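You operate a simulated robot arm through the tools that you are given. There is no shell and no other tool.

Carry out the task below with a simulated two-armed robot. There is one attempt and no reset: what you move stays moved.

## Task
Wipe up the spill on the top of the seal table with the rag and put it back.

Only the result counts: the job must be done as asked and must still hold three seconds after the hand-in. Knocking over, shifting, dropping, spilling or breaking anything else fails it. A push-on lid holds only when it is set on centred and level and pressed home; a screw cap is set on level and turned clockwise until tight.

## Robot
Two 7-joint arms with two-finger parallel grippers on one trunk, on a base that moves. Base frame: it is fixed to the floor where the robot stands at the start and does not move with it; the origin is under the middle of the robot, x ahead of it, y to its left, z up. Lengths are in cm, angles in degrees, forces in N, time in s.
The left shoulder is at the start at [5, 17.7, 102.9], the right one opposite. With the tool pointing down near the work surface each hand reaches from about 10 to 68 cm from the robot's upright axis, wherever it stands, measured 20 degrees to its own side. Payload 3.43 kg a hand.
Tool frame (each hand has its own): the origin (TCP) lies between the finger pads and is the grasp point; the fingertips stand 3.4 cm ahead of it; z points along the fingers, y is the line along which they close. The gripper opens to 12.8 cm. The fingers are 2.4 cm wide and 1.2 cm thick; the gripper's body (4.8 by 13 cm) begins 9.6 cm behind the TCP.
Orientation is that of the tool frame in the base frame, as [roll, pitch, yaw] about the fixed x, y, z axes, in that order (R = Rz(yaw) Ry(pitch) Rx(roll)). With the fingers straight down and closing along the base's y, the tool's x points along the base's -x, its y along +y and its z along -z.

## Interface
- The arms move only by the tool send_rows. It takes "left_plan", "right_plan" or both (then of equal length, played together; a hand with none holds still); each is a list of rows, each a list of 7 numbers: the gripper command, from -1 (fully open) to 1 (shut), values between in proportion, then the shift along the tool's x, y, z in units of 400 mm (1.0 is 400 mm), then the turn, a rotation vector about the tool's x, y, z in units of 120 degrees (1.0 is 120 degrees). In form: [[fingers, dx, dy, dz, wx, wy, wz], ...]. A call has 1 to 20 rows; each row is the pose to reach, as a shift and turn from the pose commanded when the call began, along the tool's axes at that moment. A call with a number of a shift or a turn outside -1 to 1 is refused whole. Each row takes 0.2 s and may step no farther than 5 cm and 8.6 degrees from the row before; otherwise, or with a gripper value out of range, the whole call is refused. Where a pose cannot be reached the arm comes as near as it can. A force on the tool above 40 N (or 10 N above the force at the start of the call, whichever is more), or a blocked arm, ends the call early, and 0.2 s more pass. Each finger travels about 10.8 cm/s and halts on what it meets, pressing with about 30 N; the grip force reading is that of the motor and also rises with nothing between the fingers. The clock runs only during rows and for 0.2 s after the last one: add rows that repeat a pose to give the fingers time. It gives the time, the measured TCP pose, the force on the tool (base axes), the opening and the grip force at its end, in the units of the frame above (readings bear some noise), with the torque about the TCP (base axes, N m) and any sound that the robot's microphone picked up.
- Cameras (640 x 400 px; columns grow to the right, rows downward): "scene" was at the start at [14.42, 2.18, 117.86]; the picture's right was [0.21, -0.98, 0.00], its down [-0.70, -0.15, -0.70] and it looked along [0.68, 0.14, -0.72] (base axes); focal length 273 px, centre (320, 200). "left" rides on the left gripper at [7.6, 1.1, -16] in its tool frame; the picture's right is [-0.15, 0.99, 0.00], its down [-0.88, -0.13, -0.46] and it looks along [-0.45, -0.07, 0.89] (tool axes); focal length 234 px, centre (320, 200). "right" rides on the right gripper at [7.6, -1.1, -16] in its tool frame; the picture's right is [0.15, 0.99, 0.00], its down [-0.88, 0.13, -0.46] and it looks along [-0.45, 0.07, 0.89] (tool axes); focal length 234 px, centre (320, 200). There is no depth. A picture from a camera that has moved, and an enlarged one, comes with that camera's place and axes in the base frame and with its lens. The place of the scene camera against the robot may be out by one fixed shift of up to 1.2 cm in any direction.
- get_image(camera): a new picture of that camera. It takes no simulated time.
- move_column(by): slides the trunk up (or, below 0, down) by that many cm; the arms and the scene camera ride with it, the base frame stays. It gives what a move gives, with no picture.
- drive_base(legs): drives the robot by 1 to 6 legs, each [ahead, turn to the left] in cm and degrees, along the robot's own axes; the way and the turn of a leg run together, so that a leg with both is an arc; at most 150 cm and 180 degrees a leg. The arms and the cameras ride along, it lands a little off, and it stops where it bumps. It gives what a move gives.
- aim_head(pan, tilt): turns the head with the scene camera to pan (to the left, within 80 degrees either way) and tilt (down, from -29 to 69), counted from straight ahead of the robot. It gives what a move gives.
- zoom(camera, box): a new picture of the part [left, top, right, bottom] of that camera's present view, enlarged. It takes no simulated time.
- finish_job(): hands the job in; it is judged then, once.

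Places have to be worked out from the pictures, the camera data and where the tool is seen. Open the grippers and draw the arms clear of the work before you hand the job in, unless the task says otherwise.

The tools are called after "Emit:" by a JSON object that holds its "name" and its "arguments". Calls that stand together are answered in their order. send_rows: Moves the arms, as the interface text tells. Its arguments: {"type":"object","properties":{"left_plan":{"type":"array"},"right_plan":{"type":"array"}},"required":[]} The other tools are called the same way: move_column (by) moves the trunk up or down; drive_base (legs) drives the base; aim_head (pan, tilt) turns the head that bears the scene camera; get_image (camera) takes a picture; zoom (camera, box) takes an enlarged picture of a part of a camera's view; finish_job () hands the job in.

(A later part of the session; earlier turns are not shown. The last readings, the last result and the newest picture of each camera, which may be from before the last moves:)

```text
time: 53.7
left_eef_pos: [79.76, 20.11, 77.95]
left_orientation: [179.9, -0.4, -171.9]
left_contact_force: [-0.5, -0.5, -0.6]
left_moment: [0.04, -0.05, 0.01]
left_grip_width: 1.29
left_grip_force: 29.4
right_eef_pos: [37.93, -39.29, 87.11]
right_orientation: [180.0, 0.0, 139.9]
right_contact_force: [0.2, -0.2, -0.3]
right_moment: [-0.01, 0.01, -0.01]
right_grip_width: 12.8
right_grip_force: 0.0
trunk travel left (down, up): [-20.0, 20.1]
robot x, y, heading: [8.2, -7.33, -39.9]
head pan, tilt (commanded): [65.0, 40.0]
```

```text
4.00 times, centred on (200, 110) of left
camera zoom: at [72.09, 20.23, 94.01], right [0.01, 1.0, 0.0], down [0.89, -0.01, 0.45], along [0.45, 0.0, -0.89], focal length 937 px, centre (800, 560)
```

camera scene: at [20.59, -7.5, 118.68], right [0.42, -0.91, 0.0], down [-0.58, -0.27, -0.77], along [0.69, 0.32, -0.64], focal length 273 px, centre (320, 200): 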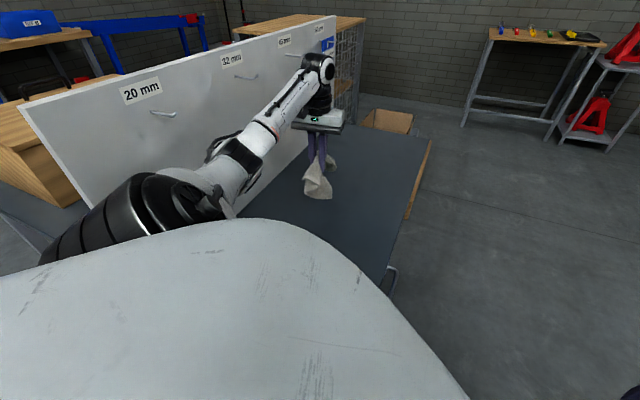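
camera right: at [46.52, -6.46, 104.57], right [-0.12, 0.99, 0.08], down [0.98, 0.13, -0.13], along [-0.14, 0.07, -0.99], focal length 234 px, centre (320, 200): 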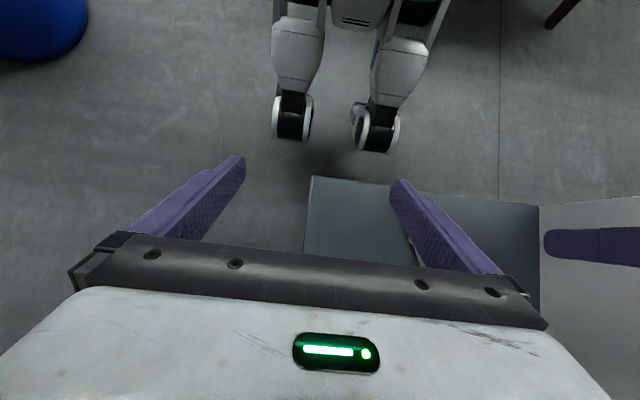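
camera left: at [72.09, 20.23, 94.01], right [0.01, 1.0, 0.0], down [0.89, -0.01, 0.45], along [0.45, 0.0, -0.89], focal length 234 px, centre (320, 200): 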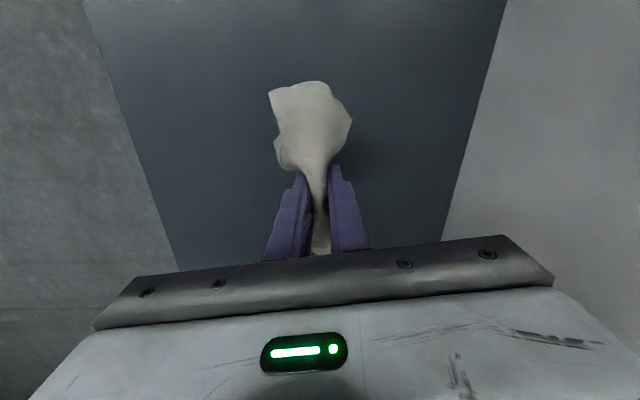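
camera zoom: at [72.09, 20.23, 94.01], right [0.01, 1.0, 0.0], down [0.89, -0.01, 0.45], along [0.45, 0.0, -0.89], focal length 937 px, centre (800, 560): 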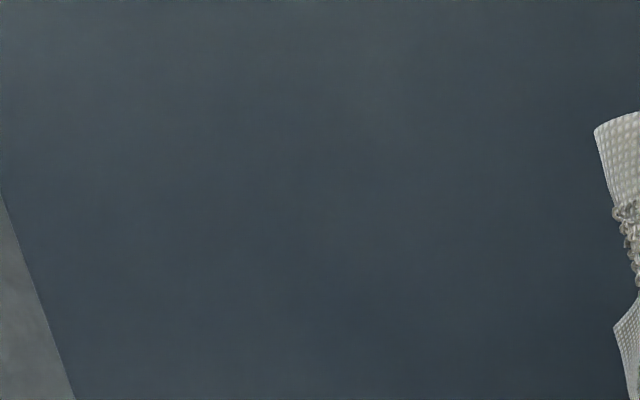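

The surface is clean. Now I carry the rag back above its original place (TCP 54.3, 22.1).

Emit:
{"name": "send_rows", "arguments": {"left_plan": [[1, 0.084, -0.0265, 0, 0, 0, 0], [1, 0.168, -0.053, 0, 0, 0, 0], [1, 0.253, -0.08, 0, 0, 0, 0], [1, 0.337, -0.106, 0, 0, 0, 0], [1, 0.41, -0.045, 0.01, 0, 0, 0], [1, 0.48, 0.016, 0.02, 0, 0, 0], [1, 0.55, 0.077, 0.04, 0, 0, 0], [1, 0.623, 0.138, 0.05, 0, 0, 0], [1, 0.623, 0.138, 0.05, 0, 0, 0]]}}

Emit:
{"name": "get_image", "arguments": {"camera": "left"}}

Emit:
{"name": "get_image", "arguments": {"camera": "scene"}}

```text
time: 55.7
left_eef_pos: [54.43, 22.06, 75.92]
left_orientation: [179.9, -0.2, -171.9]
left_contact_force: [0.6, -0.3, 0.0]
left_moment: [0.04, -0.01, 0.01]
left_grip_width: 1.26
left_grip_force: 30.4
right_eef_pos: [38.13, -39.45, 87.06]
right_orientation: [180.0, 0.0, 139.9]
right_contact_force: [0.3, 0.5, 0.8]
right_moment: [-0.04, -0.02, 0.01]
right_grip_width: 12.83
right_grip_force: 0.0
trunk travel left (down, up): [-20.0, 20.1]
robot x, y, heading: [7.87, -7.15, -40.1]
head pan, tilt (commanded): [65.0, 40.0]
```

```text
taken
camera left: at [46.66, 22.19, 92.11], right [0.01, 1.0, 0.0], down [0.89, -0.01, 0.45], along [0.45, 0.0, -0.89], focal length 234 px, centre (320, 200)
```

left: 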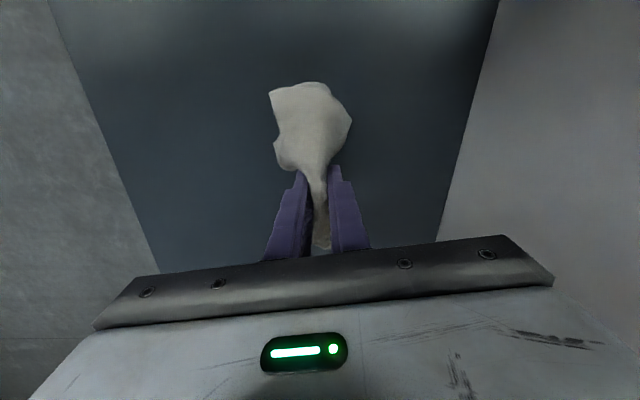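

```text
taken
camera scene: at [20.59, -7.49, 118.69], right [0.42, -0.91, 0.0], down [-0.58, -0.27, -0.77], along [0.69, 0.32, -0.64], focal length 273 px, centre (320, 200)
```

scene: 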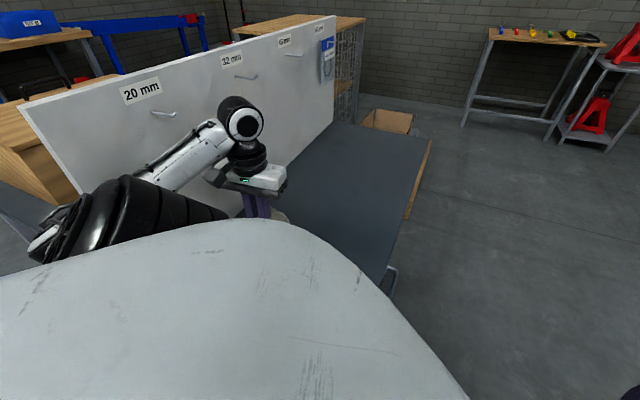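

The arm has swung to a lower-elbow posture, so I must check the elbow's clearance to the panel and the neighbouring table before lowering.

Emit:
{"name": "aim_head", "arguments": {"pan": 80, "tilt": 45}}

Emit:
{"name": "get_image", "arguments": {"camera": "scene"}}

Emit:
{"name": "get_image", "arguments": {"camera": "right"}}

```text
time: 56.4
left_eef_pos: [54.41, 22.11, 75.98]
left_orientation: [179.8, -0.4, -171.9]
left_contact_force: [0.0, -0.1, -0.2]
left_moment: [0.03, 0.0, -0.01]
left_grip_width: 1.28
left_grip_force: 29.9
right_eef_pos: [38.0, -39.47, 87.11]
right_orientation: [180.0, 0.0, 140.0]
right_contact_force: [0.7, -0.5, 0.5]
right_moment: [0.04, 0.01, 0.0]
right_grip_width: 12.82
right_grip_force: 0.1
trunk travel left (down, up): [-20.0, 20.1]
robot x, y, heading: [7.94, -7.31, -39.8]
head pan, tilt (commanded): [80.0, 45.0]
```

```text
taken
camera scene: at [19.12, -5.87, 117.96], right [0.64, -0.77, 0.0], down [-0.54, -0.45, -0.71], along [0.54, 0.45, -0.71], focal length 273 px, centre (320, 200)
```

scene: 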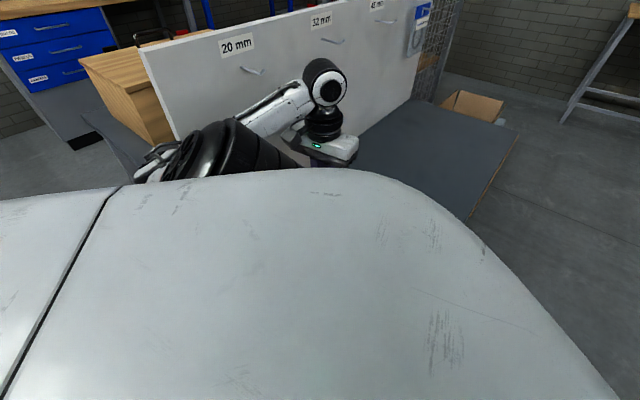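

```text
taken
camera right: at [31.39, -35.36, 103.0], right [0.52, 0.85, 0.0], down [0.76, -0.47, 0.46], along [0.39, -0.24, -0.89], focal length 234 px, centre (320, 200)
```

right: 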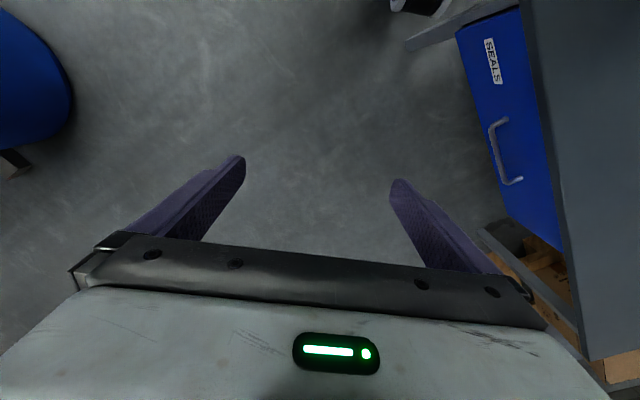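

The elbow is at roughly (27, 32, 90), about 4–5 cm clear of the panel's near edge and well above the tables, so lowering is fine. I lower the rag to 2 cm above, then to the grasp height.

Emit:
{"name": "send_rows", "arguments": {"left_plan": [[1, 0, 0, 0.06, 0, 0, 0], [1, 0, 0, 0.12, 0, 0, 0], [1, 0, 0, 0.17, 0, 0, 0], [1, 0, 0, 0.21, 0, 0, 0], [1, 0, 0, 0.235, 0, 0, 0], [1, 0, 0, 0.25, 0, 0, 0], [1, 0, 0, 0.25, 0, 0, 0]]}}

Emit:
{"name": "get_image", "arguments": {"camera": "left"}}

Emit:
{"name": "get_image", "arguments": {"camera": "scene"}}

```text
time: 58.0
left_eef_pos: [54.35, 21.92, 66.22]
left_orientation: [179.9, -0.1, -171.9]
left_contact_force: [0.8, -0.8, 7.5]
left_moment: [-0.03, 0.0, 0.05]
left_grip_width: 1.27
left_grip_force: 30.2
right_eef_pos: [38.02, -39.29, 87.04]
right_orientation: [-180.0, 0.1, 139.9]
right_contact_force: [0.2, 0.5, -0.3]
right_moment: [-0.01, 0.01, -0.02]
right_grip_width: 12.84
right_grip_force: 0.0
trunk travel left (down, up): [-20.0, 20.1]
robot x, y, heading: [7.58, -7.18, -40.0]
head pan, tilt (commanded): [80.0, 45.0]
```

```text
taken
camera left: at [46.6, 22.09, 82.22], right [0.01, 1.0, 0.0], down [0.89, -0.01, 0.45], along [0.45, 0.0, -0.89], focal length 234 px, centre (320, 200)
```

left: 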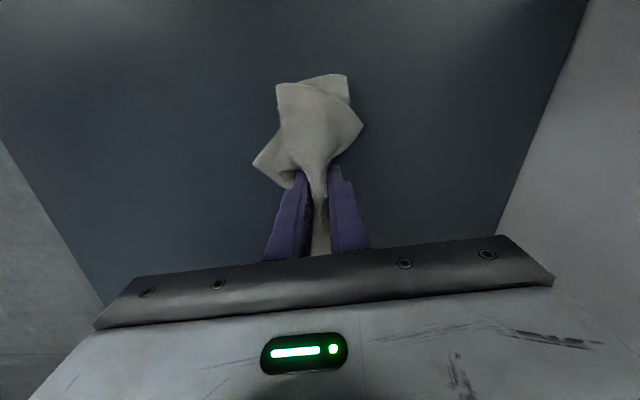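

```text
taken
camera scene: at [19.07, -5.9, 117.98], right [0.64, -0.77, 0.0], down [-0.54, -0.45, -0.71], along [0.54, 0.46, -0.71], focal length 273 px, centre (320, 200)
```

scene: 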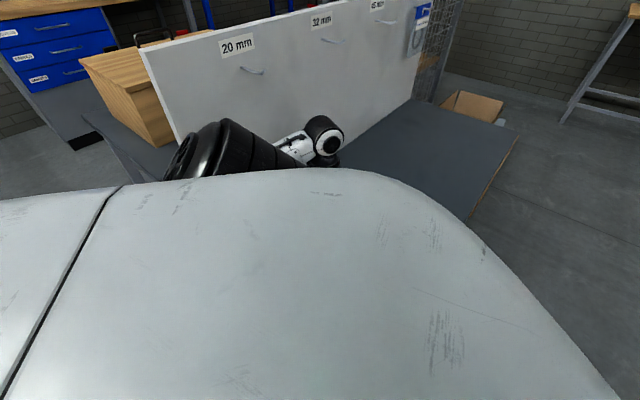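

The rag is back on its spot with 7.5 N of light press. I raise a hair and open the fingers gradually to release it.

Emit:
{"name": "send_rows", "arguments": {"left_plan": [[1, 0, 0, -0.005, 0, 0, 0], [0.7, 0, 0, -0.005, 0, 0, 0], [0.5, 0, 0, -0.005, 0, 0, 0], [0.3, 0, 0, -0.005, 0, 0, 0], [0.1, 0, 0, -0.005, 0, 0, 0], [-0.2, 0, 0, -0.005, 0, 0, 0], [-0.5, 0, 0, -0.005, 0, 0, 0], [-0.8, 0, 0, -0.005, 0, 0, 0], [-1, 0, 0, -0.005, 0, 0, 0], [-1, 0, 0, -0.005, 0, 0, 0]]}}

Emit:
{"name": "get_image", "arguments": {"camera": "left"}}

```text
time: 60.2
left_eef_pos: [54.32, 22.05, 66.27]
left_orientation: [179.9, -0.2, -171.9]
left_contact_force: [0.8, 0.6, 2.6]
left_moment: [-0.13, 0.05, -0.01]
left_grip_width: 12.73
left_grip_force: 0.0
right_eef_pos: [37.98, -39.35, 86.99]
right_orientation: [-180.0, 0.0, 139.9]
right_contact_force: [-0.3, 0.4, -0.3]
right_moment: [0.01, -0.01, 0.0]
right_grip_width: 12.84
right_grip_force: 0.2
trunk travel left (down, up): [-20.0, 20.1]
robot x, y, heading: [7.56, -7.23, -40.0]
head pan, tilt (commanded): [80.0, 45.0]
```

```text
taken
camera left: at [46.6, 22.12, 82.33], right [0.01, 1.0, 0.0], down [0.89, -0.01, 0.45], along [0.45, 0.0, -0.89], focal length 234 px, centre (320, 200)
```

left: 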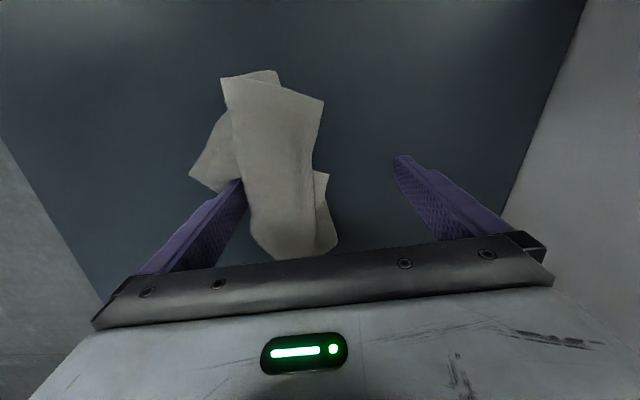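

The rag slid a couple of cm toward −y with the right-hand finger as it opened. I lift the hand straight up to free it and see how it lies.

Emit:
{"name": "send_rows", "arguments": {"left_plan": [[-1, 0, 0, -0.01, 0, 0, 0], [-1, 0, 0, -0.03, 0, 0, 0], [-1, 0, 0, -0.06, 0, 0, 0], [-1, 0, 0, -0.1, 0, 0, 0], [-1, 0, 0, -0.1, 0, 0, 0]]}}

Emit:
{"name": "get_image", "arguments": {"camera": "left"}}

```text
time: 61.4
left_eef_pos: [54.24, 21.84, 70.18]
left_orientation: [179.9, -0.3, -172.0]
left_contact_force: [0.2, 0.1, 0.4]
left_moment: [-0.01, 0.02, -0.01]
left_grip_width: 12.78
left_grip_force: 0.1
right_eef_pos: [38.03, -39.49, 87.02]
right_orientation: [180.0, 0.0, 139.9]
right_contact_force: [-0.2, 0.3, 0.1]
right_moment: [0.0, 0.03, 0.01]
right_grip_width: 12.82
right_grip_force: 0.1
trunk travel left (down, up): [-20.0, 20.1]
robot x, y, heading: [7.83, -7.23, -40.2]
head pan, tilt (commanded): [80.0, 45.0]
```

```text
taken
camera left: at [46.54, 22.1, 86.25], right [0.01, 1.0, 0.0], down [0.89, 0.0, 0.45], along [0.45, 0.0, -0.89], focal length 234 px, centre (320, 200)
```

left: 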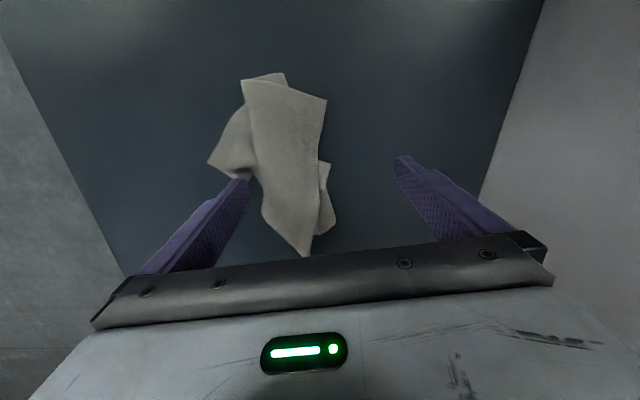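

Compared with the original outline, the rag now lies about 3–4 cm off (too far in +x and −y). I'll pinch its near edge and drag it back into place, then release with only a small opening; first I move above the near edge, around (48, 19), turning the hand in line with that edge.

Emit:
{"name": "send_rows", "arguments": {"left_plan": [[-1, 0.0, 0.0, -0.05, 0, 0, 0], [-1, 0.04, -0.012, -0.05, 0, 0, 0.0375], [-1, 0.08, -0.024, -0.05, 0, 0, 0.075], [-1, 0.12, -0.036, -0.05, 0, 0, 0.1125], [-1, 0.165, -0.0485, -0.05, 0, 0, 0.15], [-1, 0.165, -0.0485, -0.05, 0, 0, 0.15]]}}

Emit:
{"name": "get_image", "arguments": {"camera": "left"}}

```text
time: 62.8
left_eef_pos: [48.19, 19.0, 72.35]
left_orientation: [-180.0, -0.3, 170.0]
left_contact_force: [0.3, -0.3, 0.2]
left_moment: [-0.01, -0.01, -0.01]
left_grip_width: 12.79
left_grip_force: 0.1
right_eef_pos: [38.04, -39.23, 87.12]
right_orientation: [180.0, 0.0, 139.8]
right_contact_force: [0.3, 0.5, -0.5]
right_moment: [-0.03, 0.03, -0.03]
right_grip_width: 12.8
right_grip_force: 0.0
trunk travel left (down, up): [-20.0, 20.1]
robot x, y, heading: [7.93, -7.55, -39.9]
head pan, tilt (commanded): [80.0, 45.0]
```

```text
taken
camera left: at [40.86, 21.5, 88.28], right [0.32, 0.95, 0.0], down [0.85, -0.28, 0.45], along [0.43, -0.14, -0.89], focal length 234 px, centre (320, 200)
```

left: 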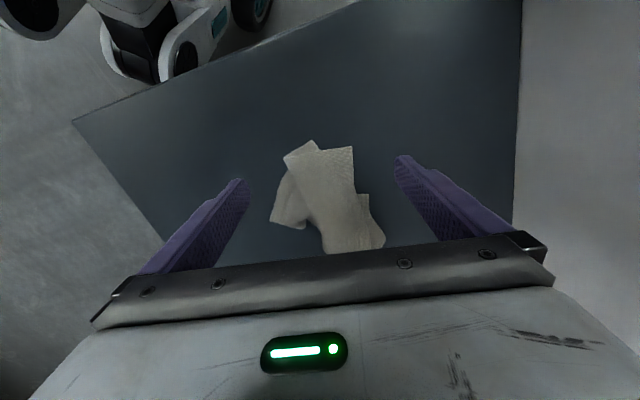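

The near edge is between the open fingers and the finger paths are clear of cloth. I lower to z≈66 and look again before closing.

Emit:
{"name": "send_rows", "arguments": {"left_plan": [[-1, 0, 0, 0.05, 0, 0, 0], [-1, 0, 0, 0.1, 0, 0, 0], [-1, 0, 0, 0.14, 0, 0, 0], [-1, 0, 0, 0.16, 0, 0, 0], [-1, 0, 0, 0.16, 0, 0, 0]]}}

Emit:
{"name": "get_image", "arguments": {"camera": "left"}}

```text
time: 64.0
left_eef_pos: [48.11, 19.26, 65.9]
left_orientation: [-180.0, -0.3, 170.1]
left_contact_force: [-0.3, 0.6, 0.1]
left_moment: [0.01, 0.04, 0.0]
left_grip_width: 12.81
left_grip_force: 0.1
right_eef_pos: [37.93, -39.4, 87.13]
right_orientation: [180.0, 0.0, 139.9]
right_contact_force: [-0.4, -0.3, 0.3]
right_moment: [0.0, 0.01, 0.0]
right_grip_width: 12.79
right_grip_force: 0.1
trunk travel left (down, up): [-20.0, 20.1]
robot x, y, heading: [7.68, -7.16, -40.0]
head pan, tilt (commanded): [80.0, 45.0]
```

```text
taken
camera left: at [40.71, 21.72, 81.91], right [0.31, 0.95, 0.0], down [0.85, -0.28, 0.45], along [0.43, -0.14, -0.89], focal length 234 px, centre (320, 200)
```

left: 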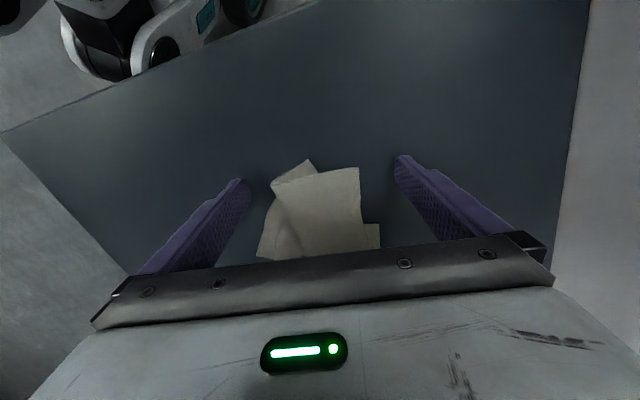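

The fingertips flank the rag's near edge. I close on it gradually.

Emit:
{"name": "send_rows", "arguments": {"left_plan": [[-0.5, 0, 0, 0, 0, 0, 0], [-0.1, 0, 0, 0, 0, 0, 0], [0.2, 0, 0, 0, 0, 0, 0], [0.5, 0, 0, 0, 0, 0, 0], [0.8, 0, 0, 0, 0, 0, 0], [1, 0, 0, 0, 0, 0, 0], [1, 0, 0, 0, 0, 0, 0]]}}

Emit:
{"name": "get_image", "arguments": {"camera": "left"}}

```text
time: 65.6
left_eef_pos: [48.06, 19.2, 65.83]
left_orientation: [180.0, -0.3, 170.1]
left_contact_force: [0.2, 0.8, -0.1]
left_moment: [0.02, -0.01, 0.04]
left_grip_width: 0.75
left_grip_force: 30.0
right_eef_pos: [38.13, -39.27, 87.06]
right_orientation: [179.9, 0.0, 139.9]
right_contact_force: [0.0, 0.0, 0.5]
right_moment: [-0.01, -0.01, 0.03]
right_grip_width: 12.82
right_grip_force: 0.0
trunk travel left (down, up): [-20.0, 20.1]
robot x, y, heading: [7.86, -7.15, -39.8]
head pan, tilt (commanded): [80.0, 45.0]
```

```text
taken
camera left: at [40.72, 21.71, 81.94], right [0.31, 0.95, 0.0], down [0.85, -0.28, 0.45], along [0.43, -0.14, -0.89], focal length 234 px, centre (320, 200)
```

left: 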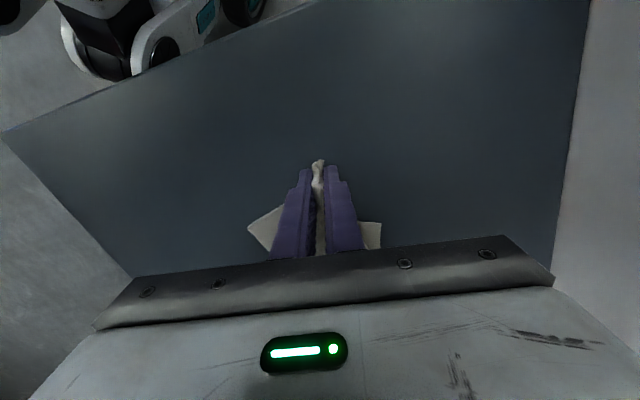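

The edge is gripped (0.75 cm, 30 N). I drag the rag by about (−3.2, +3.2) cm.

Emit:
{"name": "send_rows", "arguments": {"left_plan": [[1, 0.015, 0.01, -0.006, 0, 0, 0], [1, 0.035, 0.024, -0.0075, 0, 0, 0], [1, 0.055, 0.038, -0.0075, 0, 0, 0], [1, 0.075, 0.052, -0.0075, 0, 0, 0], [1, 0.0927, 0.065, -0.0075, 0, 0, 0], [1, 0.0927, 0.065, -0.0075, 0, 0, 0]]}}

Emit:
{"name": "get_image", "arguments": {"camera": "left"}}

Emit:
{"name": "get_image", "arguments": {"camera": "scene"}}

```text
time: 67.0
left_eef_pos: [44.74, 22.35, 66.19]
left_orientation: [-179.9, -0.3, 170.1]
left_contact_force: [0.3, -0.5, 0.4]
left_moment: [-0.03, -0.01, 0.05]
left_grip_width: 0.76
left_grip_force: 30.7
right_eef_pos: [38.01, -39.38, 86.98]
right_orientation: [-179.9, 0.0, 139.8]
right_contact_force: [0.0, 0.3, -0.1]
right_moment: [0.0, 0.01, -0.02]
right_grip_width: 12.81
right_grip_force: 0.1
trunk travel left (down, up): [-20.0, 20.1]
robot x, y, heading: [8.05, -7.07, -40.0]
head pan, tilt (commanded): [80.0, 45.0]
```

```text
taken
camera left: at [37.52, 24.78, 82.27], right [0.31, 0.95, 0.0], down [0.85, -0.28, 0.45], along [0.43, -0.14, -0.89], focal length 234 px, centre (320, 200)
```

left: 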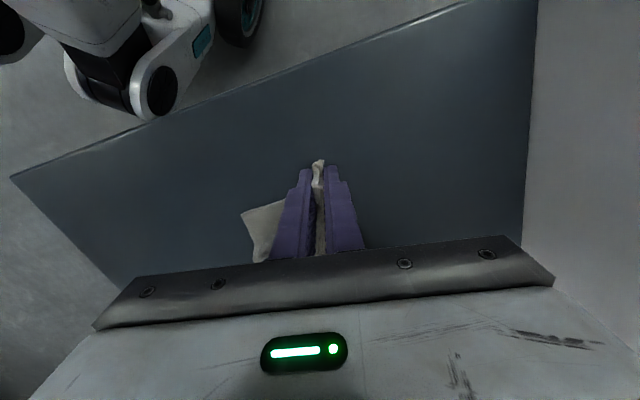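

```text
taken
camera scene: at [19.11, -5.86, 117.96], right [0.64, -0.77, 0.0], down [-0.54, -0.45, -0.71], along [0.54, 0.45, -0.71], focal length 273 px, centre (320, 200)
```

scene: 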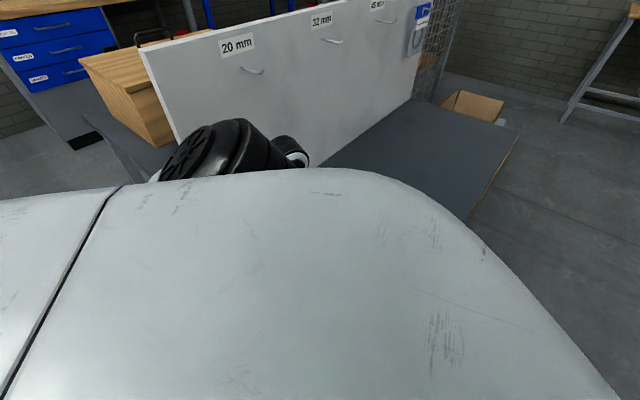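

Dragged. Now I open only to ~4 cm, lift straight up and look.

Emit:
{"name": "send_rows", "arguments": {"left_plan": [[0.8, 0, 0, 0, 0, 0, 0], [0.6, 0, 0, 0, 0, 0, 0], [0.4, 0, 0, 0, 0, 0, 0], [0.35, 0, 0, 0, 0, 0, 0], [0.35, 0, 0, -0.02, 0, 0, 0], [0.35, 0, 0, -0.05, 0, 0, 0], [0.35, 0, 0, -0.1, 0, 0, 0], [0.35, 0, 0, -0.15, 0, 0, 0], [0.35, 0, 0, -0.15, 0, 0, 0]]}}

Emit:
{"name": "get_image", "arguments": {"camera": "left"}}

```text
time: 69.0
left_eef_pos: [44.93, 22.43, 72.26]
left_orientation: [179.8, -0.3, 170.2]
left_contact_force: [-1.1, 0.6, 0.4]
left_moment: [0.0, 0.01, -0.01]
left_grip_width: 4.15
left_grip_force: 0.1
right_eef_pos: [38.08, -39.26, 87.01]
right_orientation: [180.0, -0.1, 139.8]
right_contact_force: [0.3, -0.1, -0.5]
right_moment: [0.02, 0.0, 0.02]
right_grip_width: 12.8
right_grip_force: 0.1
trunk travel left (down, up): [-20.0, 20.1]
robot x, y, heading: [8.2, -7.08, -39.9]
head pan, tilt (commanded): [80.0, 45.0]
```

```text
taken
camera left: at [37.51, 24.93, 88.27], right [0.31, 0.95, 0.0], down [0.85, -0.28, 0.45], along [0.43, -0.14, -0.89], focal length 234 px, centre (320, 200)
```

left: 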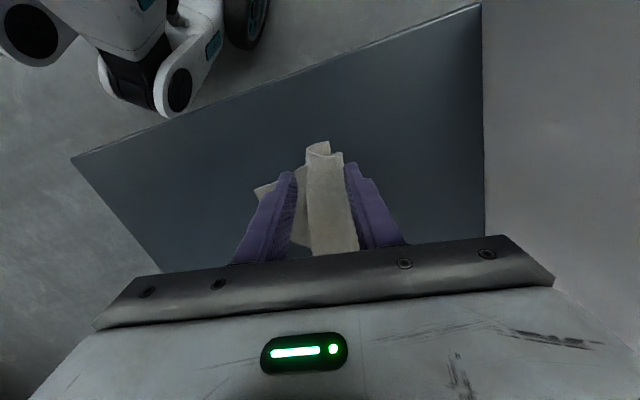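

Released. I lift and go back to the very pose (54.35, 21.8, 81.4) from which I pictured the rag before grasping, to compare outlines directly.

Emit:
{"name": "send_rows", "arguments": {"left_plan": [[0.35, 0, 0, -0.08, 0, 0, 0], [0.2, -0.03, 0.003, -0.15, 0, 0, -0.02], [0, -0.08, 0.009, -0.2, 0, 0, -0.05], [-0.4, -0.13, 0.014, -0.2275, 0, 0, -0.085], [-0.7, -0.18, 0.019, -0.2275, 0, 0, -0.12], [-1, -0.234, 0.025, -0.2275, 0, 0, -0.15], [-1, -0.234, 0.025, -0.2275, 0, 0, -0.15]]}}

Emit:
{"name": "get_image", "arguments": {"camera": "left"}}

```text
time: 70.6
left_eef_pos: [54.47, 21.81, 81.27]
left_orientation: [179.9, -0.2, -171.8]
left_contact_force: [-0.3, 0.5, -0.4]
left_moment: [-0.02, -0.01, 0.0]
left_grip_width: 12.81
left_grip_force: 0.0
right_eef_pos: [38.09, -39.32, 87.07]
right_orientation: [180.0, 0.0, 139.9]
right_contact_force: [0.1, 0.5, -0.2]
right_moment: [0.01, -0.02, -0.02]
right_grip_width: 12.8
right_grip_force: 0.1
trunk travel left (down, up): [-20.0, 20.1]
robot x, y, heading: [7.84, -7.02, -40.1]
head pan, tilt (commanded): [80.0, 45.0]
```

```text
taken
camera left: at [46.67, 21.88, 97.27], right [0.0, 1.0, 0.0], down [0.89, 0.0, 0.45], along [0.45, 0.0, -0.89], focal length 234 px, centre (320, 200)
```

left: 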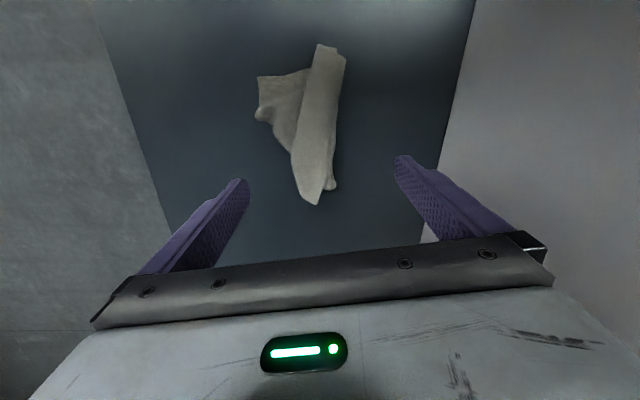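

The rag's outline now nearly coincides with the original (centroid within about 1 cm). I'll check the wiped area once more with the head camera now that nothing covers it.

Emit:
{"name": "aim_head", "arguments": {"pan": 60, "tilt": 40}}

Emit:
{"name": "get_image", "arguments": {"camera": "scene"}}

Emit:
{"name": "zoom", "arguments": {"camera": "scene", "box": [260, 150, 388, 230]}}

Emit:
{"name": "zoom", "arguments": {"camera": "scene", "box": [280, 165, 344, 205]}}

```text
time: 71.5
left_eef_pos: [54.35, 21.63, 81.31]
left_orientation: [179.9, -0.3, -171.9]
left_contact_force: [0.3, 1.2, -0.3]
left_moment: [0.01, 0.0, 0.02]
left_grip_width: 12.79
left_grip_force: 0.0
right_eef_pos: [37.94, -39.25, 87.01]
right_orientation: [-180.0, 0.0, 139.8]
right_contact_force: [1.2, 0.4, 1.0]
right_moment: [0.02, 0.02, -0.02]
right_grip_width: 12.79
right_grip_force: 0.1
trunk travel left (down, up): [-20.0, 20.1]
robot x, y, heading: [8.07, -6.96, -40.1]
head pan, tilt (commanded): [60.0, 40.0]
```

```text
taken
camera scene: at [20.87, -8.18, 118.68], right [0.34, -0.94, 0.0], down [-0.6, -0.22, -0.77], along [0.72, 0.26, -0.64], focal length 273 px, centre (320, 200)
```

scene: 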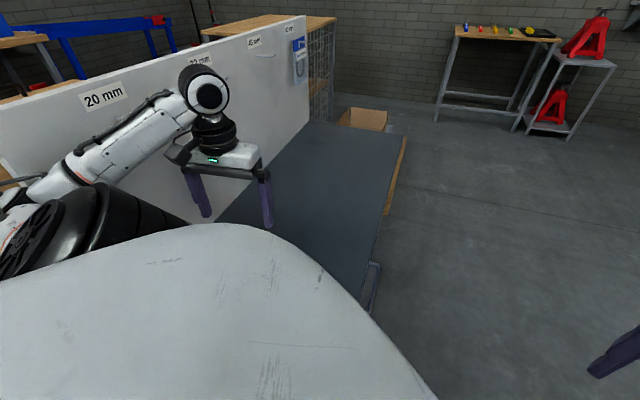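

```text
5.00 times, centred on (324, 190) of scene
camera zoom: at [20.87, -8.18, 118.68], right [0.34, -0.94, 0.0], down [-0.6, -0.22, -0.77], along [0.72, 0.26, -0.64], focal length 1367 px, centre (300, 250)
```

zoom: 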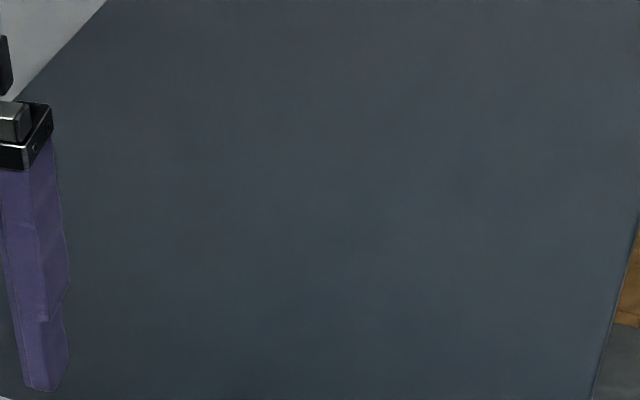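

```text
10.00 times, centred on (312, 185) of scene
camera zoom: at [20.87, -8.18, 118.68], right [0.34, -0.94, 0.0], down [-0.6, -0.22, -0.77], along [0.72, 0.26, -0.64], focal length 2734 px, centre (400, 350)
```

zoom: 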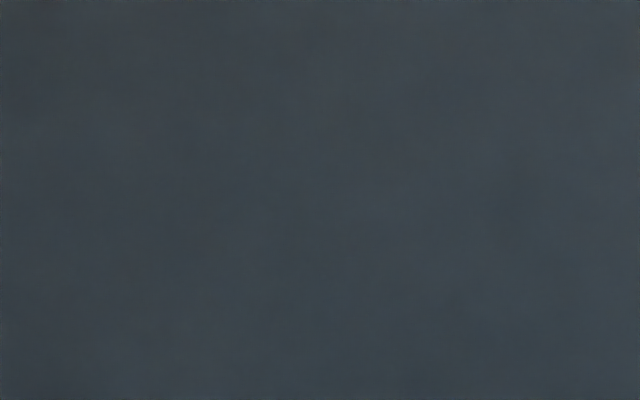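

From the head camera the surface is clean. For a closer check I raise the left hand away from the rag to a point where its camera looks straight at the wiped area.

Emit:
{"name": "send_rows", "arguments": {"left_plan": [[-1, 0, 0, -0.08, 0, 0, 0], [-1, -0.05, -0.057, -0.13, 0, 0, 0], [-1, -0.1, -0.113, -0.1675, 0, 0, 0], [-1, -0.15, -0.17, -0.1675, 0, 0, 0], [-1, -0.2, -0.226, -0.1675, 0, 0, 0], [-1, -0.253, -0.283, -0.1675, 0, 0, 0], [-1, -0.253, -0.283, -0.1675, 0, 0, 0]]}}

Emit:
{"name": "get_image", "arguments": {"camera": "left"}}

Emit:
{"name": "zoom", "arguments": {"camera": "left", "box": [220, 100, 420, 240]}}

```text
time: 72.4
left_eef_pos: [55.94, 21.5, 86.33]
left_orientation: [-177.5, -3.9, -161.2]
left_contact_force: [-0.2, -0.6, -0.4]
left_moment: [0.02, -0.01, 0.01]
left_grip_width: 12.78
left_grip_force: 0.1
right_eef_pos: [37.33, -39.59, 87.31]
right_orientation: [179.2, 0.0, 140.1]
right_contact_force: [-0.5, 0.5, -0.2]
right_moment: [-0.04, -0.01, 0.01]
right_grip_width: 12.82
right_grip_force: 0.1
trunk travel left (down, up): [-20.0, 20.1]
robot x, y, heading: [7.67, -7.45, -39.3]
head pan, tilt (commanded): [60.0, 40.0]
stopped in row 4 (left hand): the arm was blocked; the commanded pose is now the measured one
```

```text
taken
camera left: at [49.12, 21.23, 102.65], right [-0.18, 0.98, -0.05], down [0.9, 0.19, 0.4], along [0.4, 0.03, -0.92], focal length 234 px, centre (320, 200)
```

left: 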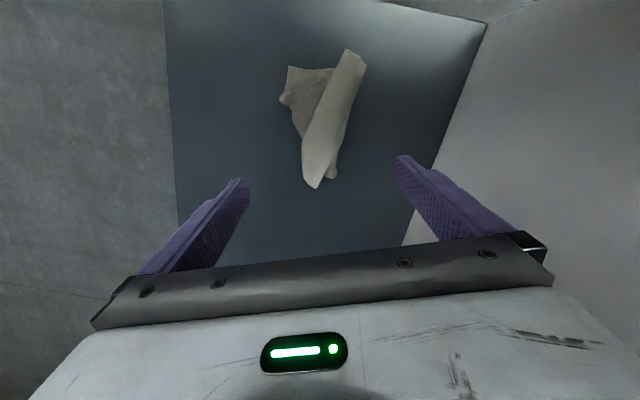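

```text
2.86 times, centred on (320, 170) of left
camera zoom: at [49.12, 21.23, 102.65], right [-0.18, 0.98, -0.05], down [0.9, 0.19, 0.4], along [0.4, 0.03, -0.92], focal length 669 px, centre (320, 286)
```

zoom: 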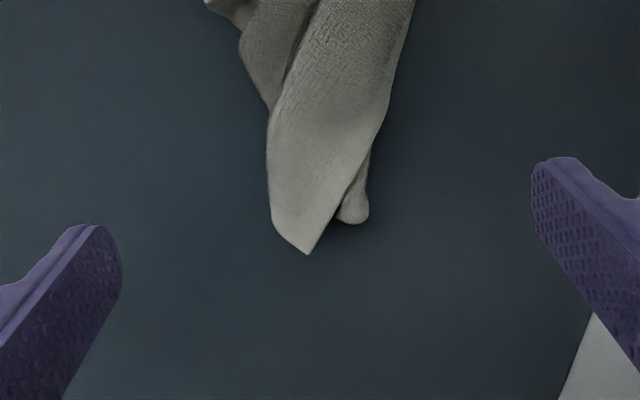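

The arm was blocked mid-way, likely the elbow or forearm touching something. I'll look at the arm before moving any further.

Emit:
{"name": "get_image", "arguments": {"camera": "scene"}}

Emit:
{"name": "aim_head", "arguments": {"pan": 80, "tilt": 30}}

Emit:
{"name": "get_image", "arguments": {"camera": "scene"}}

```text
taken
camera scene: at [19.26, -9.25, 119.13], right [0.35, -0.94, -0.01], down [-0.59, -0.22, -0.78], along [0.72, 0.28, -0.63], focal length 273 px, centre (320, 200)
```

scene: 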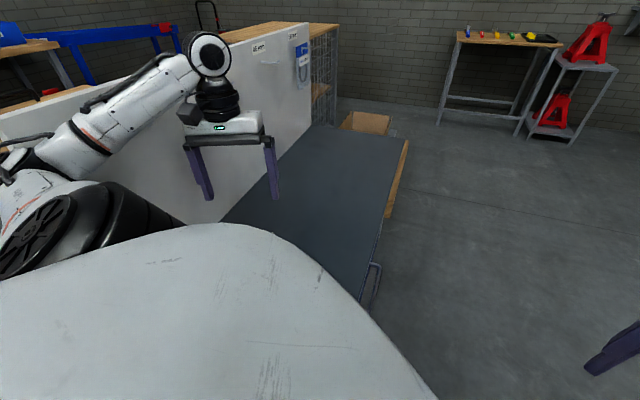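

```text
time: 73.2
left_eef_pos: [55.98, 21.34, 86.14]
left_orientation: [-177.6, -3.7, -161.4]
left_contact_force: [-0.2, -0.3, 0.5]
left_moment: [-0.04, 0.0, -0.03]
left_grip_width: 12.8
left_grip_force: 0.1
right_eef_pos: [37.23, -39.76, 87.15]
right_orientation: [178.9, 0.2, 140.1]
right_contact_force: [-0.2, -0.1, 0.2]
right_moment: [0.01, -0.03, 0.04]
right_grip_width: 12.79
right_grip_force: 0.0
trunk travel left (down, up): [-20.0, 20.1]
robot x, y, heading: [7.93, -7.72, -39.5]
head pan, tilt (commanded): [80.0, 30.0]
```

```text
taken
camera scene: at [18.1, -6.45, 120.44], right [0.65, -0.76, 0.0], down [-0.37, -0.31, -0.88], along [0.67, 0.57, -0.48], focal length 273 px, centre (320, 200)
```

scene: 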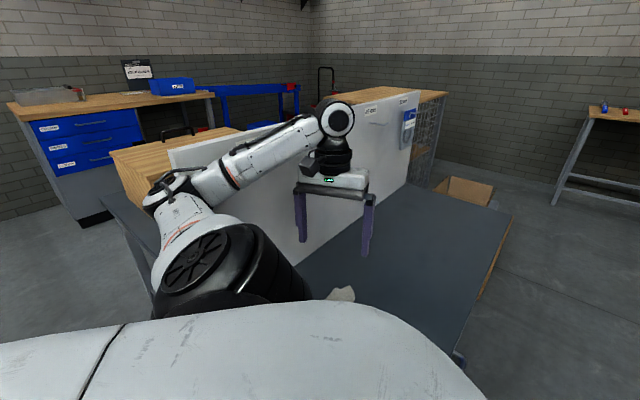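

The left elbow, at about (30, 34, 102), is against the near edge of the panel (corner ≈(35, 40)), so going farther out pushed it in. Moving the hand purely toward −y swings the elbow away from the panel; I do that gently in small steps.

Emit:
{"name": "send_rows", "arguments": {"left_plan": [[-1, 0.008, -0.024, 0, 0, 0, 0], [-1, 0.016, -0.047, 0, 0, 0, 0], [-1, 0.024, -0.071, 0, 0, 0, 0], [-1, 0.032, -0.095, 0, 0, 0, 0]]}}

Emit:
{"name": "get_image", "arguments": {"camera": "scene"}}

```text
time: 74.4
left_eef_pos: [54.79, 18.27, 85.81]
left_orientation: [-176.6, -4.7, -158.6]
left_contact_force: [-0.1, 0.0, 0.9]
left_moment: [0.02, 0.0, 0.01]
left_grip_width: 12.79
left_grip_force: 0.1
right_eef_pos: [36.82, -39.88, 87.27]
right_orientation: [178.7, 0.4, 140.1]
right_contact_force: [0.0, 0.5, 0.0]
right_moment: [0.0, 0.02, -0.02]
right_grip_width: 12.79
right_grip_force: 0.0
trunk travel left (down, up): [-20.0, 20.1]
robot x, y, heading: [7.32, -7.05, -38.7]
head pan, tilt (commanded): [80.0, 30.0]
stopped in row 4 (left hand): the arm was blocked; the commanded pose is now the measured one
```

```text
taken
camera scene: at [17.35, -6.52, 120.53], right [0.66, -0.75, 0.0], down [-0.36, -0.32, -0.88], along [0.66, 0.58, -0.48], focal length 273 px, centre (320, 200)
```

scene: 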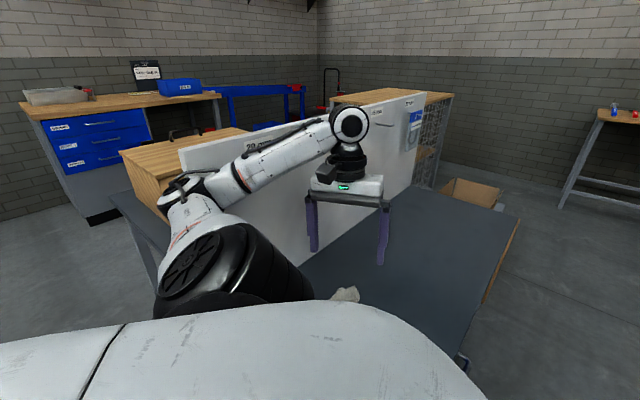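

Still blocked, so I need to see exactly where it touches. Zooming on the elbow region.

Emit:
{"name": "zoom", "arguments": {"camera": "scene", "box": [110, 110, 302, 230]}}

Emit:
{"name": "get_image", "arguments": {"camera": "left"}}

```text
3.33 times, centred on (206, 170) of scene
camera zoom: at [17.35, -6.52, 120.53], right [0.66, -0.75, 0.0], down [-0.36, -0.32, -0.88], along [0.66, 0.58, -0.48], focal length 911 px, centre (700, 300)
```

zoom: 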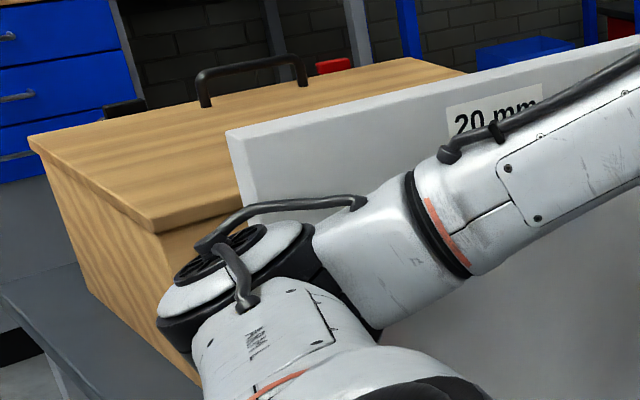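

```text
taken
camera left: at [48.09, 18.12, 102.41], right [-0.23, 0.97, -0.07], down [0.89, 0.24, 0.39], along [0.4, 0.02, -0.92], focal length 234 px, centre (320, 200)
```

left: 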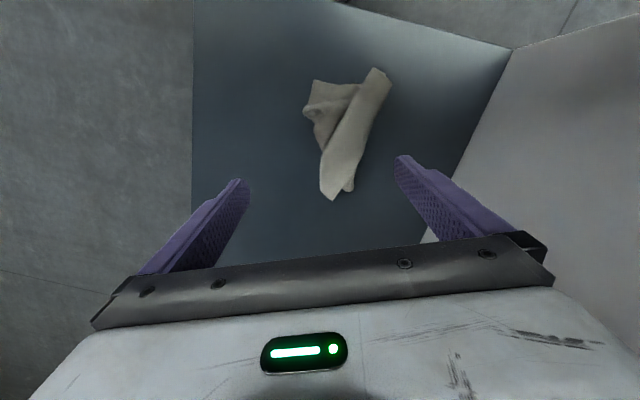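

The elbow joint sits against the panel's near vertical edge (x≈35), being pushed +x. Retracting the hand toward my shoulder draws the elbow back in −x, so I retract ~4 cm and lower 3 cm in small steps.

Emit:
{"name": "send_rows", "arguments": {"left_plan": [[-1, 0.02, 0.003, 0.014, 0, 0, 0], [-1, 0.04, 0.006, 0.028, 0, 0, 0], [-1, 0.06, 0.009, 0.042, 0, 0, 0], [-1, 0.08, 0.011, 0.055, 0, 0, 0], [-1, 0.096, 0.013, 0.0675, 0, 0, 0]]}}

Emit:
{"name": "get_image", "arguments": {"camera": "scene"}}

Emit:
{"name": "get_image", "arguments": {"camera": "left"}}

```text
time: 75.6
left_eef_pos: [52.21, 17.71, 82.37]
left_orientation: [-176.3, -5.6, -159.3]
left_contact_force: [-1.2, 0.5, -0.3]
left_moment: [0.0, 0.0, 0.02]
left_grip_width: 12.78
left_grip_force: 0.0
right_eef_pos: [37.95, -39.04, 86.92]
right_orientation: [179.9, 0.0, 140.1]
right_contact_force: [0.2, -0.1, 0.5]
right_moment: [0.0, -0.01, 0.03]
right_grip_width: 12.8
right_grip_force: 0.1
trunk travel left (down, up): [-20.0, 20.1]
robot x, y, heading: [7.6, -7.05, -38.7]
head pan, tilt (commanded): [80.0, 30.0]
```

```text
taken
camera scene: at [19.41, -5.15, 120.17], right [0.66, -0.75, 0.0], down [-0.38, -0.33, -0.87], along [0.65, 0.57, -0.5], focal length 273 px, centre (320, 200)
```

scene: 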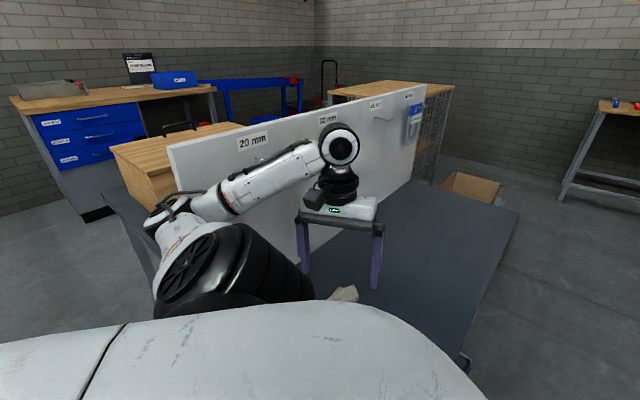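

```text
taken
camera left: at [45.74, 17.73, 98.91], right [-0.22, 0.97, -0.08], down [0.9, 0.23, 0.37], along [0.38, 0.01, -0.92], focal length 234 px, centre (320, 200)
```

left: 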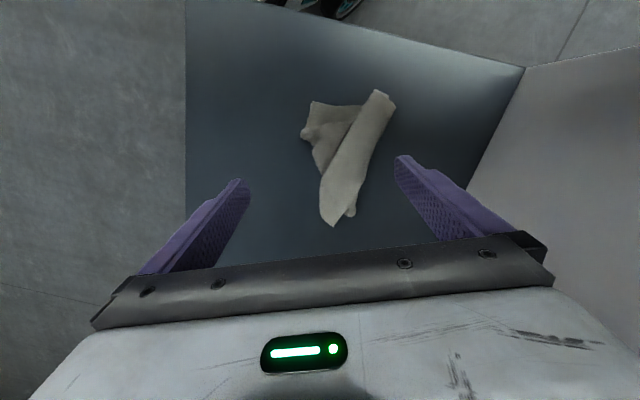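

Freed: my body is upright again, and the table corner computes to (35.8, 40.1), unmoved; the rag hasn't moved either. To get the elbow clear safely I back off 5 cm along my heading (this moves the elbow away from the panel edge), then raise the trunk so the elbow stands above the panel's top.

Emit:
{"name": "drive_base", "arguments": {"legs": [[-5, 0]]}}

Emit:
{"name": "get_image", "arguments": {"camera": "scene"}}

```text
time: 76.5
left_eef_pos: [48.41, 20.99, 82.42]
left_orientation: [-176.2, -5.8, -159.3]
left_contact_force: [0.4, -0.3, -0.4]
left_moment: [0.02, -0.03, 0.0]
left_grip_width: 12.79
left_grip_force: 0.1
right_eef_pos: [34.36, -35.75, 86.97]
right_orientation: [-180.0, 0.0, 140.1]
right_contact_force: [0.2, 0.0, 0.4]
right_moment: [0.03, 0.01, -0.03]
right_grip_width: 12.82
right_grip_force: 0.0
trunk travel left (down, up): [-20.0, 20.1]
robot x, y, heading: [4.15, -4.36, -38.9]
head pan, tilt (commanded): [80.0, 30.0]
```

```text
taken
camera scene: at [15.53, -2.05, 120.22], right [0.66, -0.75, 0.0], down [-0.38, -0.33, -0.87], along [0.65, 0.57, -0.5], focal length 273 px, centre (320, 200)
```

scene: 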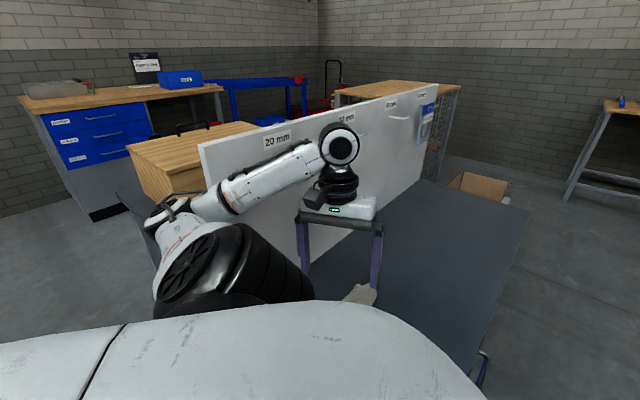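

Clear and free of contact. Now I raise the trunk 19 cm.

Emit:
{"name": "move_column", "arguments": {"by": 19}}

Emit:
{"name": "get_image", "arguments": {"camera": "scene"}}

Emit:
{"name": "get_image", "arguments": {"camera": "left"}}

```text
time: 78.6
left_eef_pos: [48.3, 20.97, 101.3]
left_orientation: [-176.3, -5.7, -159.2]
left_contact_force: [0.1, -0.1, -0.3]
left_moment: [0.02, -0.01, 0.01]
left_grip_width: 12.82
left_grip_force: 0.0
right_eef_pos: [34.14, -35.85, 106.07]
right_orientation: [-179.9, -0.1, 140.1]
right_contact_force: [0.0, 0.2, 0.3]
right_moment: [0.05, -0.01, 0.01]
right_grip_width: 12.81
right_grip_force: 0.1
trunk travel left (down, up): [-39.0, 1.1]
robot x, y, heading: [3.81, -3.97, -38.9]
head pan, tilt (commanded): [80.0, 30.0]
```

```text
taken
camera scene: at [15.56, -2.07, 139.21], right [0.66, -0.75, 0.0], down [-0.38, -0.33, -0.87], along [0.65, 0.57, -0.5], focal length 273 px, centre (320, 200)
```

scene: 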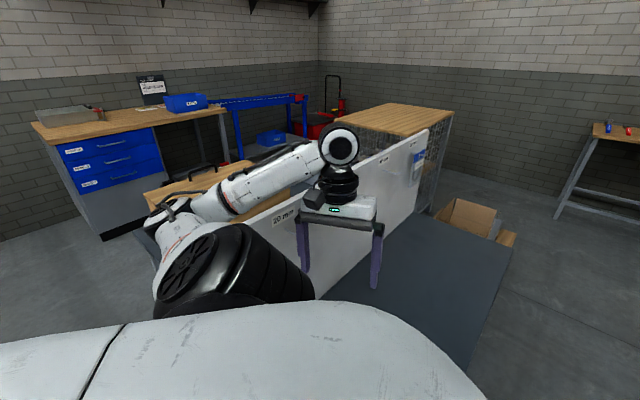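

```text
taken
camera left: at [41.96, 20.94, 117.92], right [-0.22, 0.97, -0.08], down [0.9, 0.23, 0.37], along [0.38, 0.01, -0.92], focal length 234 px, centre (320, 200)
```

left: 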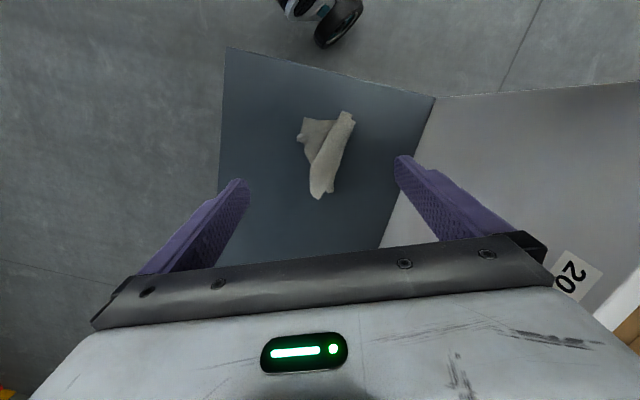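

The trunk is up and the elbow now stands above the panel's top; all contact forces are nil. I swing the left hand over to the right (−y), halfway first.

Emit:
{"name": "send_rows", "arguments": {"left_plan": [[-1, 0.01, -0.07, 0, 0, 0, 0.05], [-1, 0.02, -0.15, 0, 0, 0, 0.1], [-1, 0.035, -0.23, 0, 0, 0, 0.15], [-1, 0.05, -0.32, 0, 0, 0, 0.2], [-1, 0.06, -0.4, 0, 0, 0, 0.25], [-1, 0.06, -0.4, 0, 0, 0, 0.25]]}}

Emit:
{"name": "get_image", "arguments": {"camera": "scene"}}

```text
time: 80.0
left_eef_pos: [51.73, 5.17, 102.82]
left_orientation: [-173.7, -3.2, 170.8]
left_contact_force: [-0.2, 0.1, 0.0]
left_moment: [-0.02, 0.0, -0.01]
left_grip_width: 12.82
left_grip_force: 0.2
right_eef_pos: [34.27, -35.77, 106.02]
right_orientation: [-179.9, 0.0, 140.0]
right_contact_force: [-0.4, 0.7, -0.6]
right_moment: [-0.03, 0.0, 0.0]
right_grip_width: 12.8
right_grip_force: 0.1
trunk travel left (down, up): [-39.0, 1.1]
robot x, y, heading: [3.99, -4.15, -38.7]
head pan, tilt (commanded): [80.0, 30.0]
```

```text
taken
camera scene: at [15.55, -2.02, 139.22], right [0.66, -0.75, 0.0], down [-0.38, -0.33, -0.87], along [0.65, 0.57, -0.5], focal length 273 px, centre (320, 200)
```

scene: 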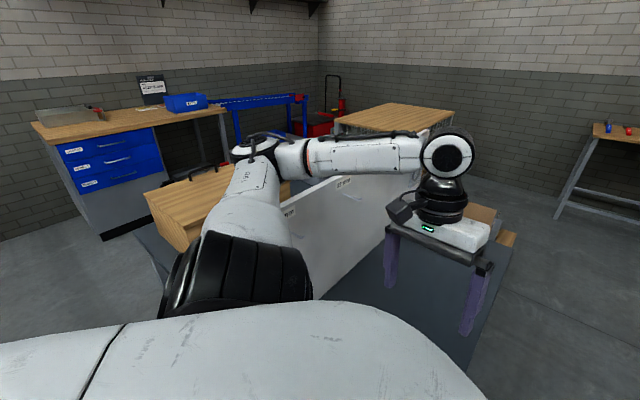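

The elbow moved up and away from the panel freely. I continue the swing until the left hand is off the table.

Emit:
{"name": "send_rows", "arguments": {"left_plan": [[-1, -0.03, -0.07, 0, 0, 0, 0.05], [-1, -0.06, -0.15, 0, 0, 0, 0.1], [-1, -0.09, -0.23, 0, 0, 0, 0.15], [-1, -0.12, -0.3, 0, 0, 0, 0.2], [-1, -0.13, -0.333, 0, 0, 0, 0.22], [-1, -0.13, -0.333, 0, 0, 0, 0.22]]}}

Emit:
{"name": "aim_head", "arguments": {"pan": 60, "tilt": 40}}

Emit:
{"name": "get_image", "arguments": {"camera": "scene"}}

Emit:
{"name": "get_image", "arguments": {"camera": "left"}}

```text
time: 81.4
left_eef_pos: [54.81, -8.94, 103.7]
left_orientation: [-173.1, -0.1, 144.5]
left_contact_force: [0.4, -0.8, -0.3]
left_moment: [-0.01, 0.02, 0.02]
left_grip_width: 12.79
left_grip_force: 0.1
right_eef_pos: [34.37, -35.85, 106.03]
right_orientation: [179.9, 0.0, 140.1]
right_contact_force: [-1.1, 0.6, -0.7]
right_moment: [0.0, 0.02, -0.01]
right_grip_width: 12.79
right_grip_force: 0.0
trunk travel left (down, up): [-39.0, 1.1]
robot x, y, heading: [3.93, -4.41, -38.9]
head pan, tilt (commanded): [80.0, 30.0]
```

```text
time: 82.2
left_eef_pos: [54.73, -8.95, 103.79]
left_orientation: [-173.1, 0.0, 144.5]
left_contact_force: [-1.4, 0.8, 0.0]
left_moment: [-0.01, 0.0, 0.02]
left_grip_width: 12.8
left_grip_force: 0.0
right_eef_pos: [34.26, -35.82, 106.09]
right_orientation: [180.0, 0.0, 140.0]
right_contact_force: [0.5, -0.8, 1.0]
right_moment: [-0.02, -0.02, 0.0]
right_grip_width: 12.79
right_grip_force: 0.1
trunk travel left (down, up): [-39.0, 1.1]
robot x, y, heading: [3.67, -4.55, -38.7]
head pan, tilt (commanded): [60.0, 40.0]
```

```text
taken
camera scene: at [16.67, -4.94, 137.69], right [0.36, -0.93, 0.0], down [-0.6, -0.23, -0.77], along [0.71, 0.28, -0.64], focal length 273 px, centre (320, 200)
```

scene: 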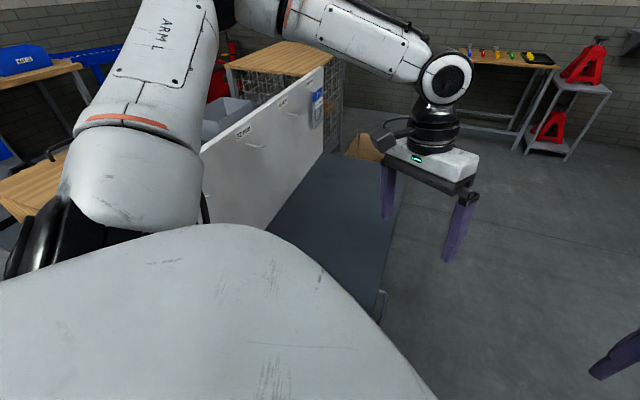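

```text
taken
camera left: at [50.3, -1.88, 119.57], right [0.69, 0.71, -0.12], down [0.67, -0.57, 0.47], along [0.27, -0.4, -0.88], focal length 234 px, centre (320, 200)
```

left: 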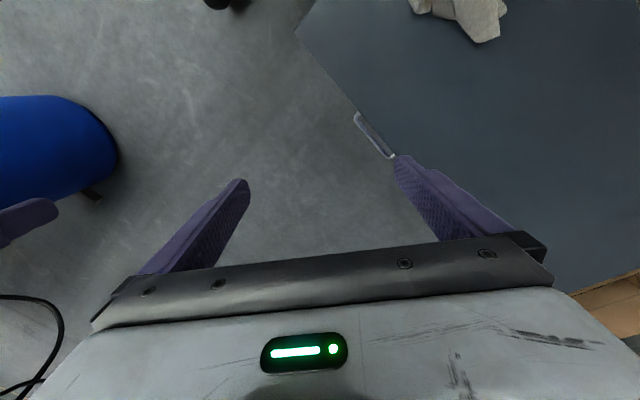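

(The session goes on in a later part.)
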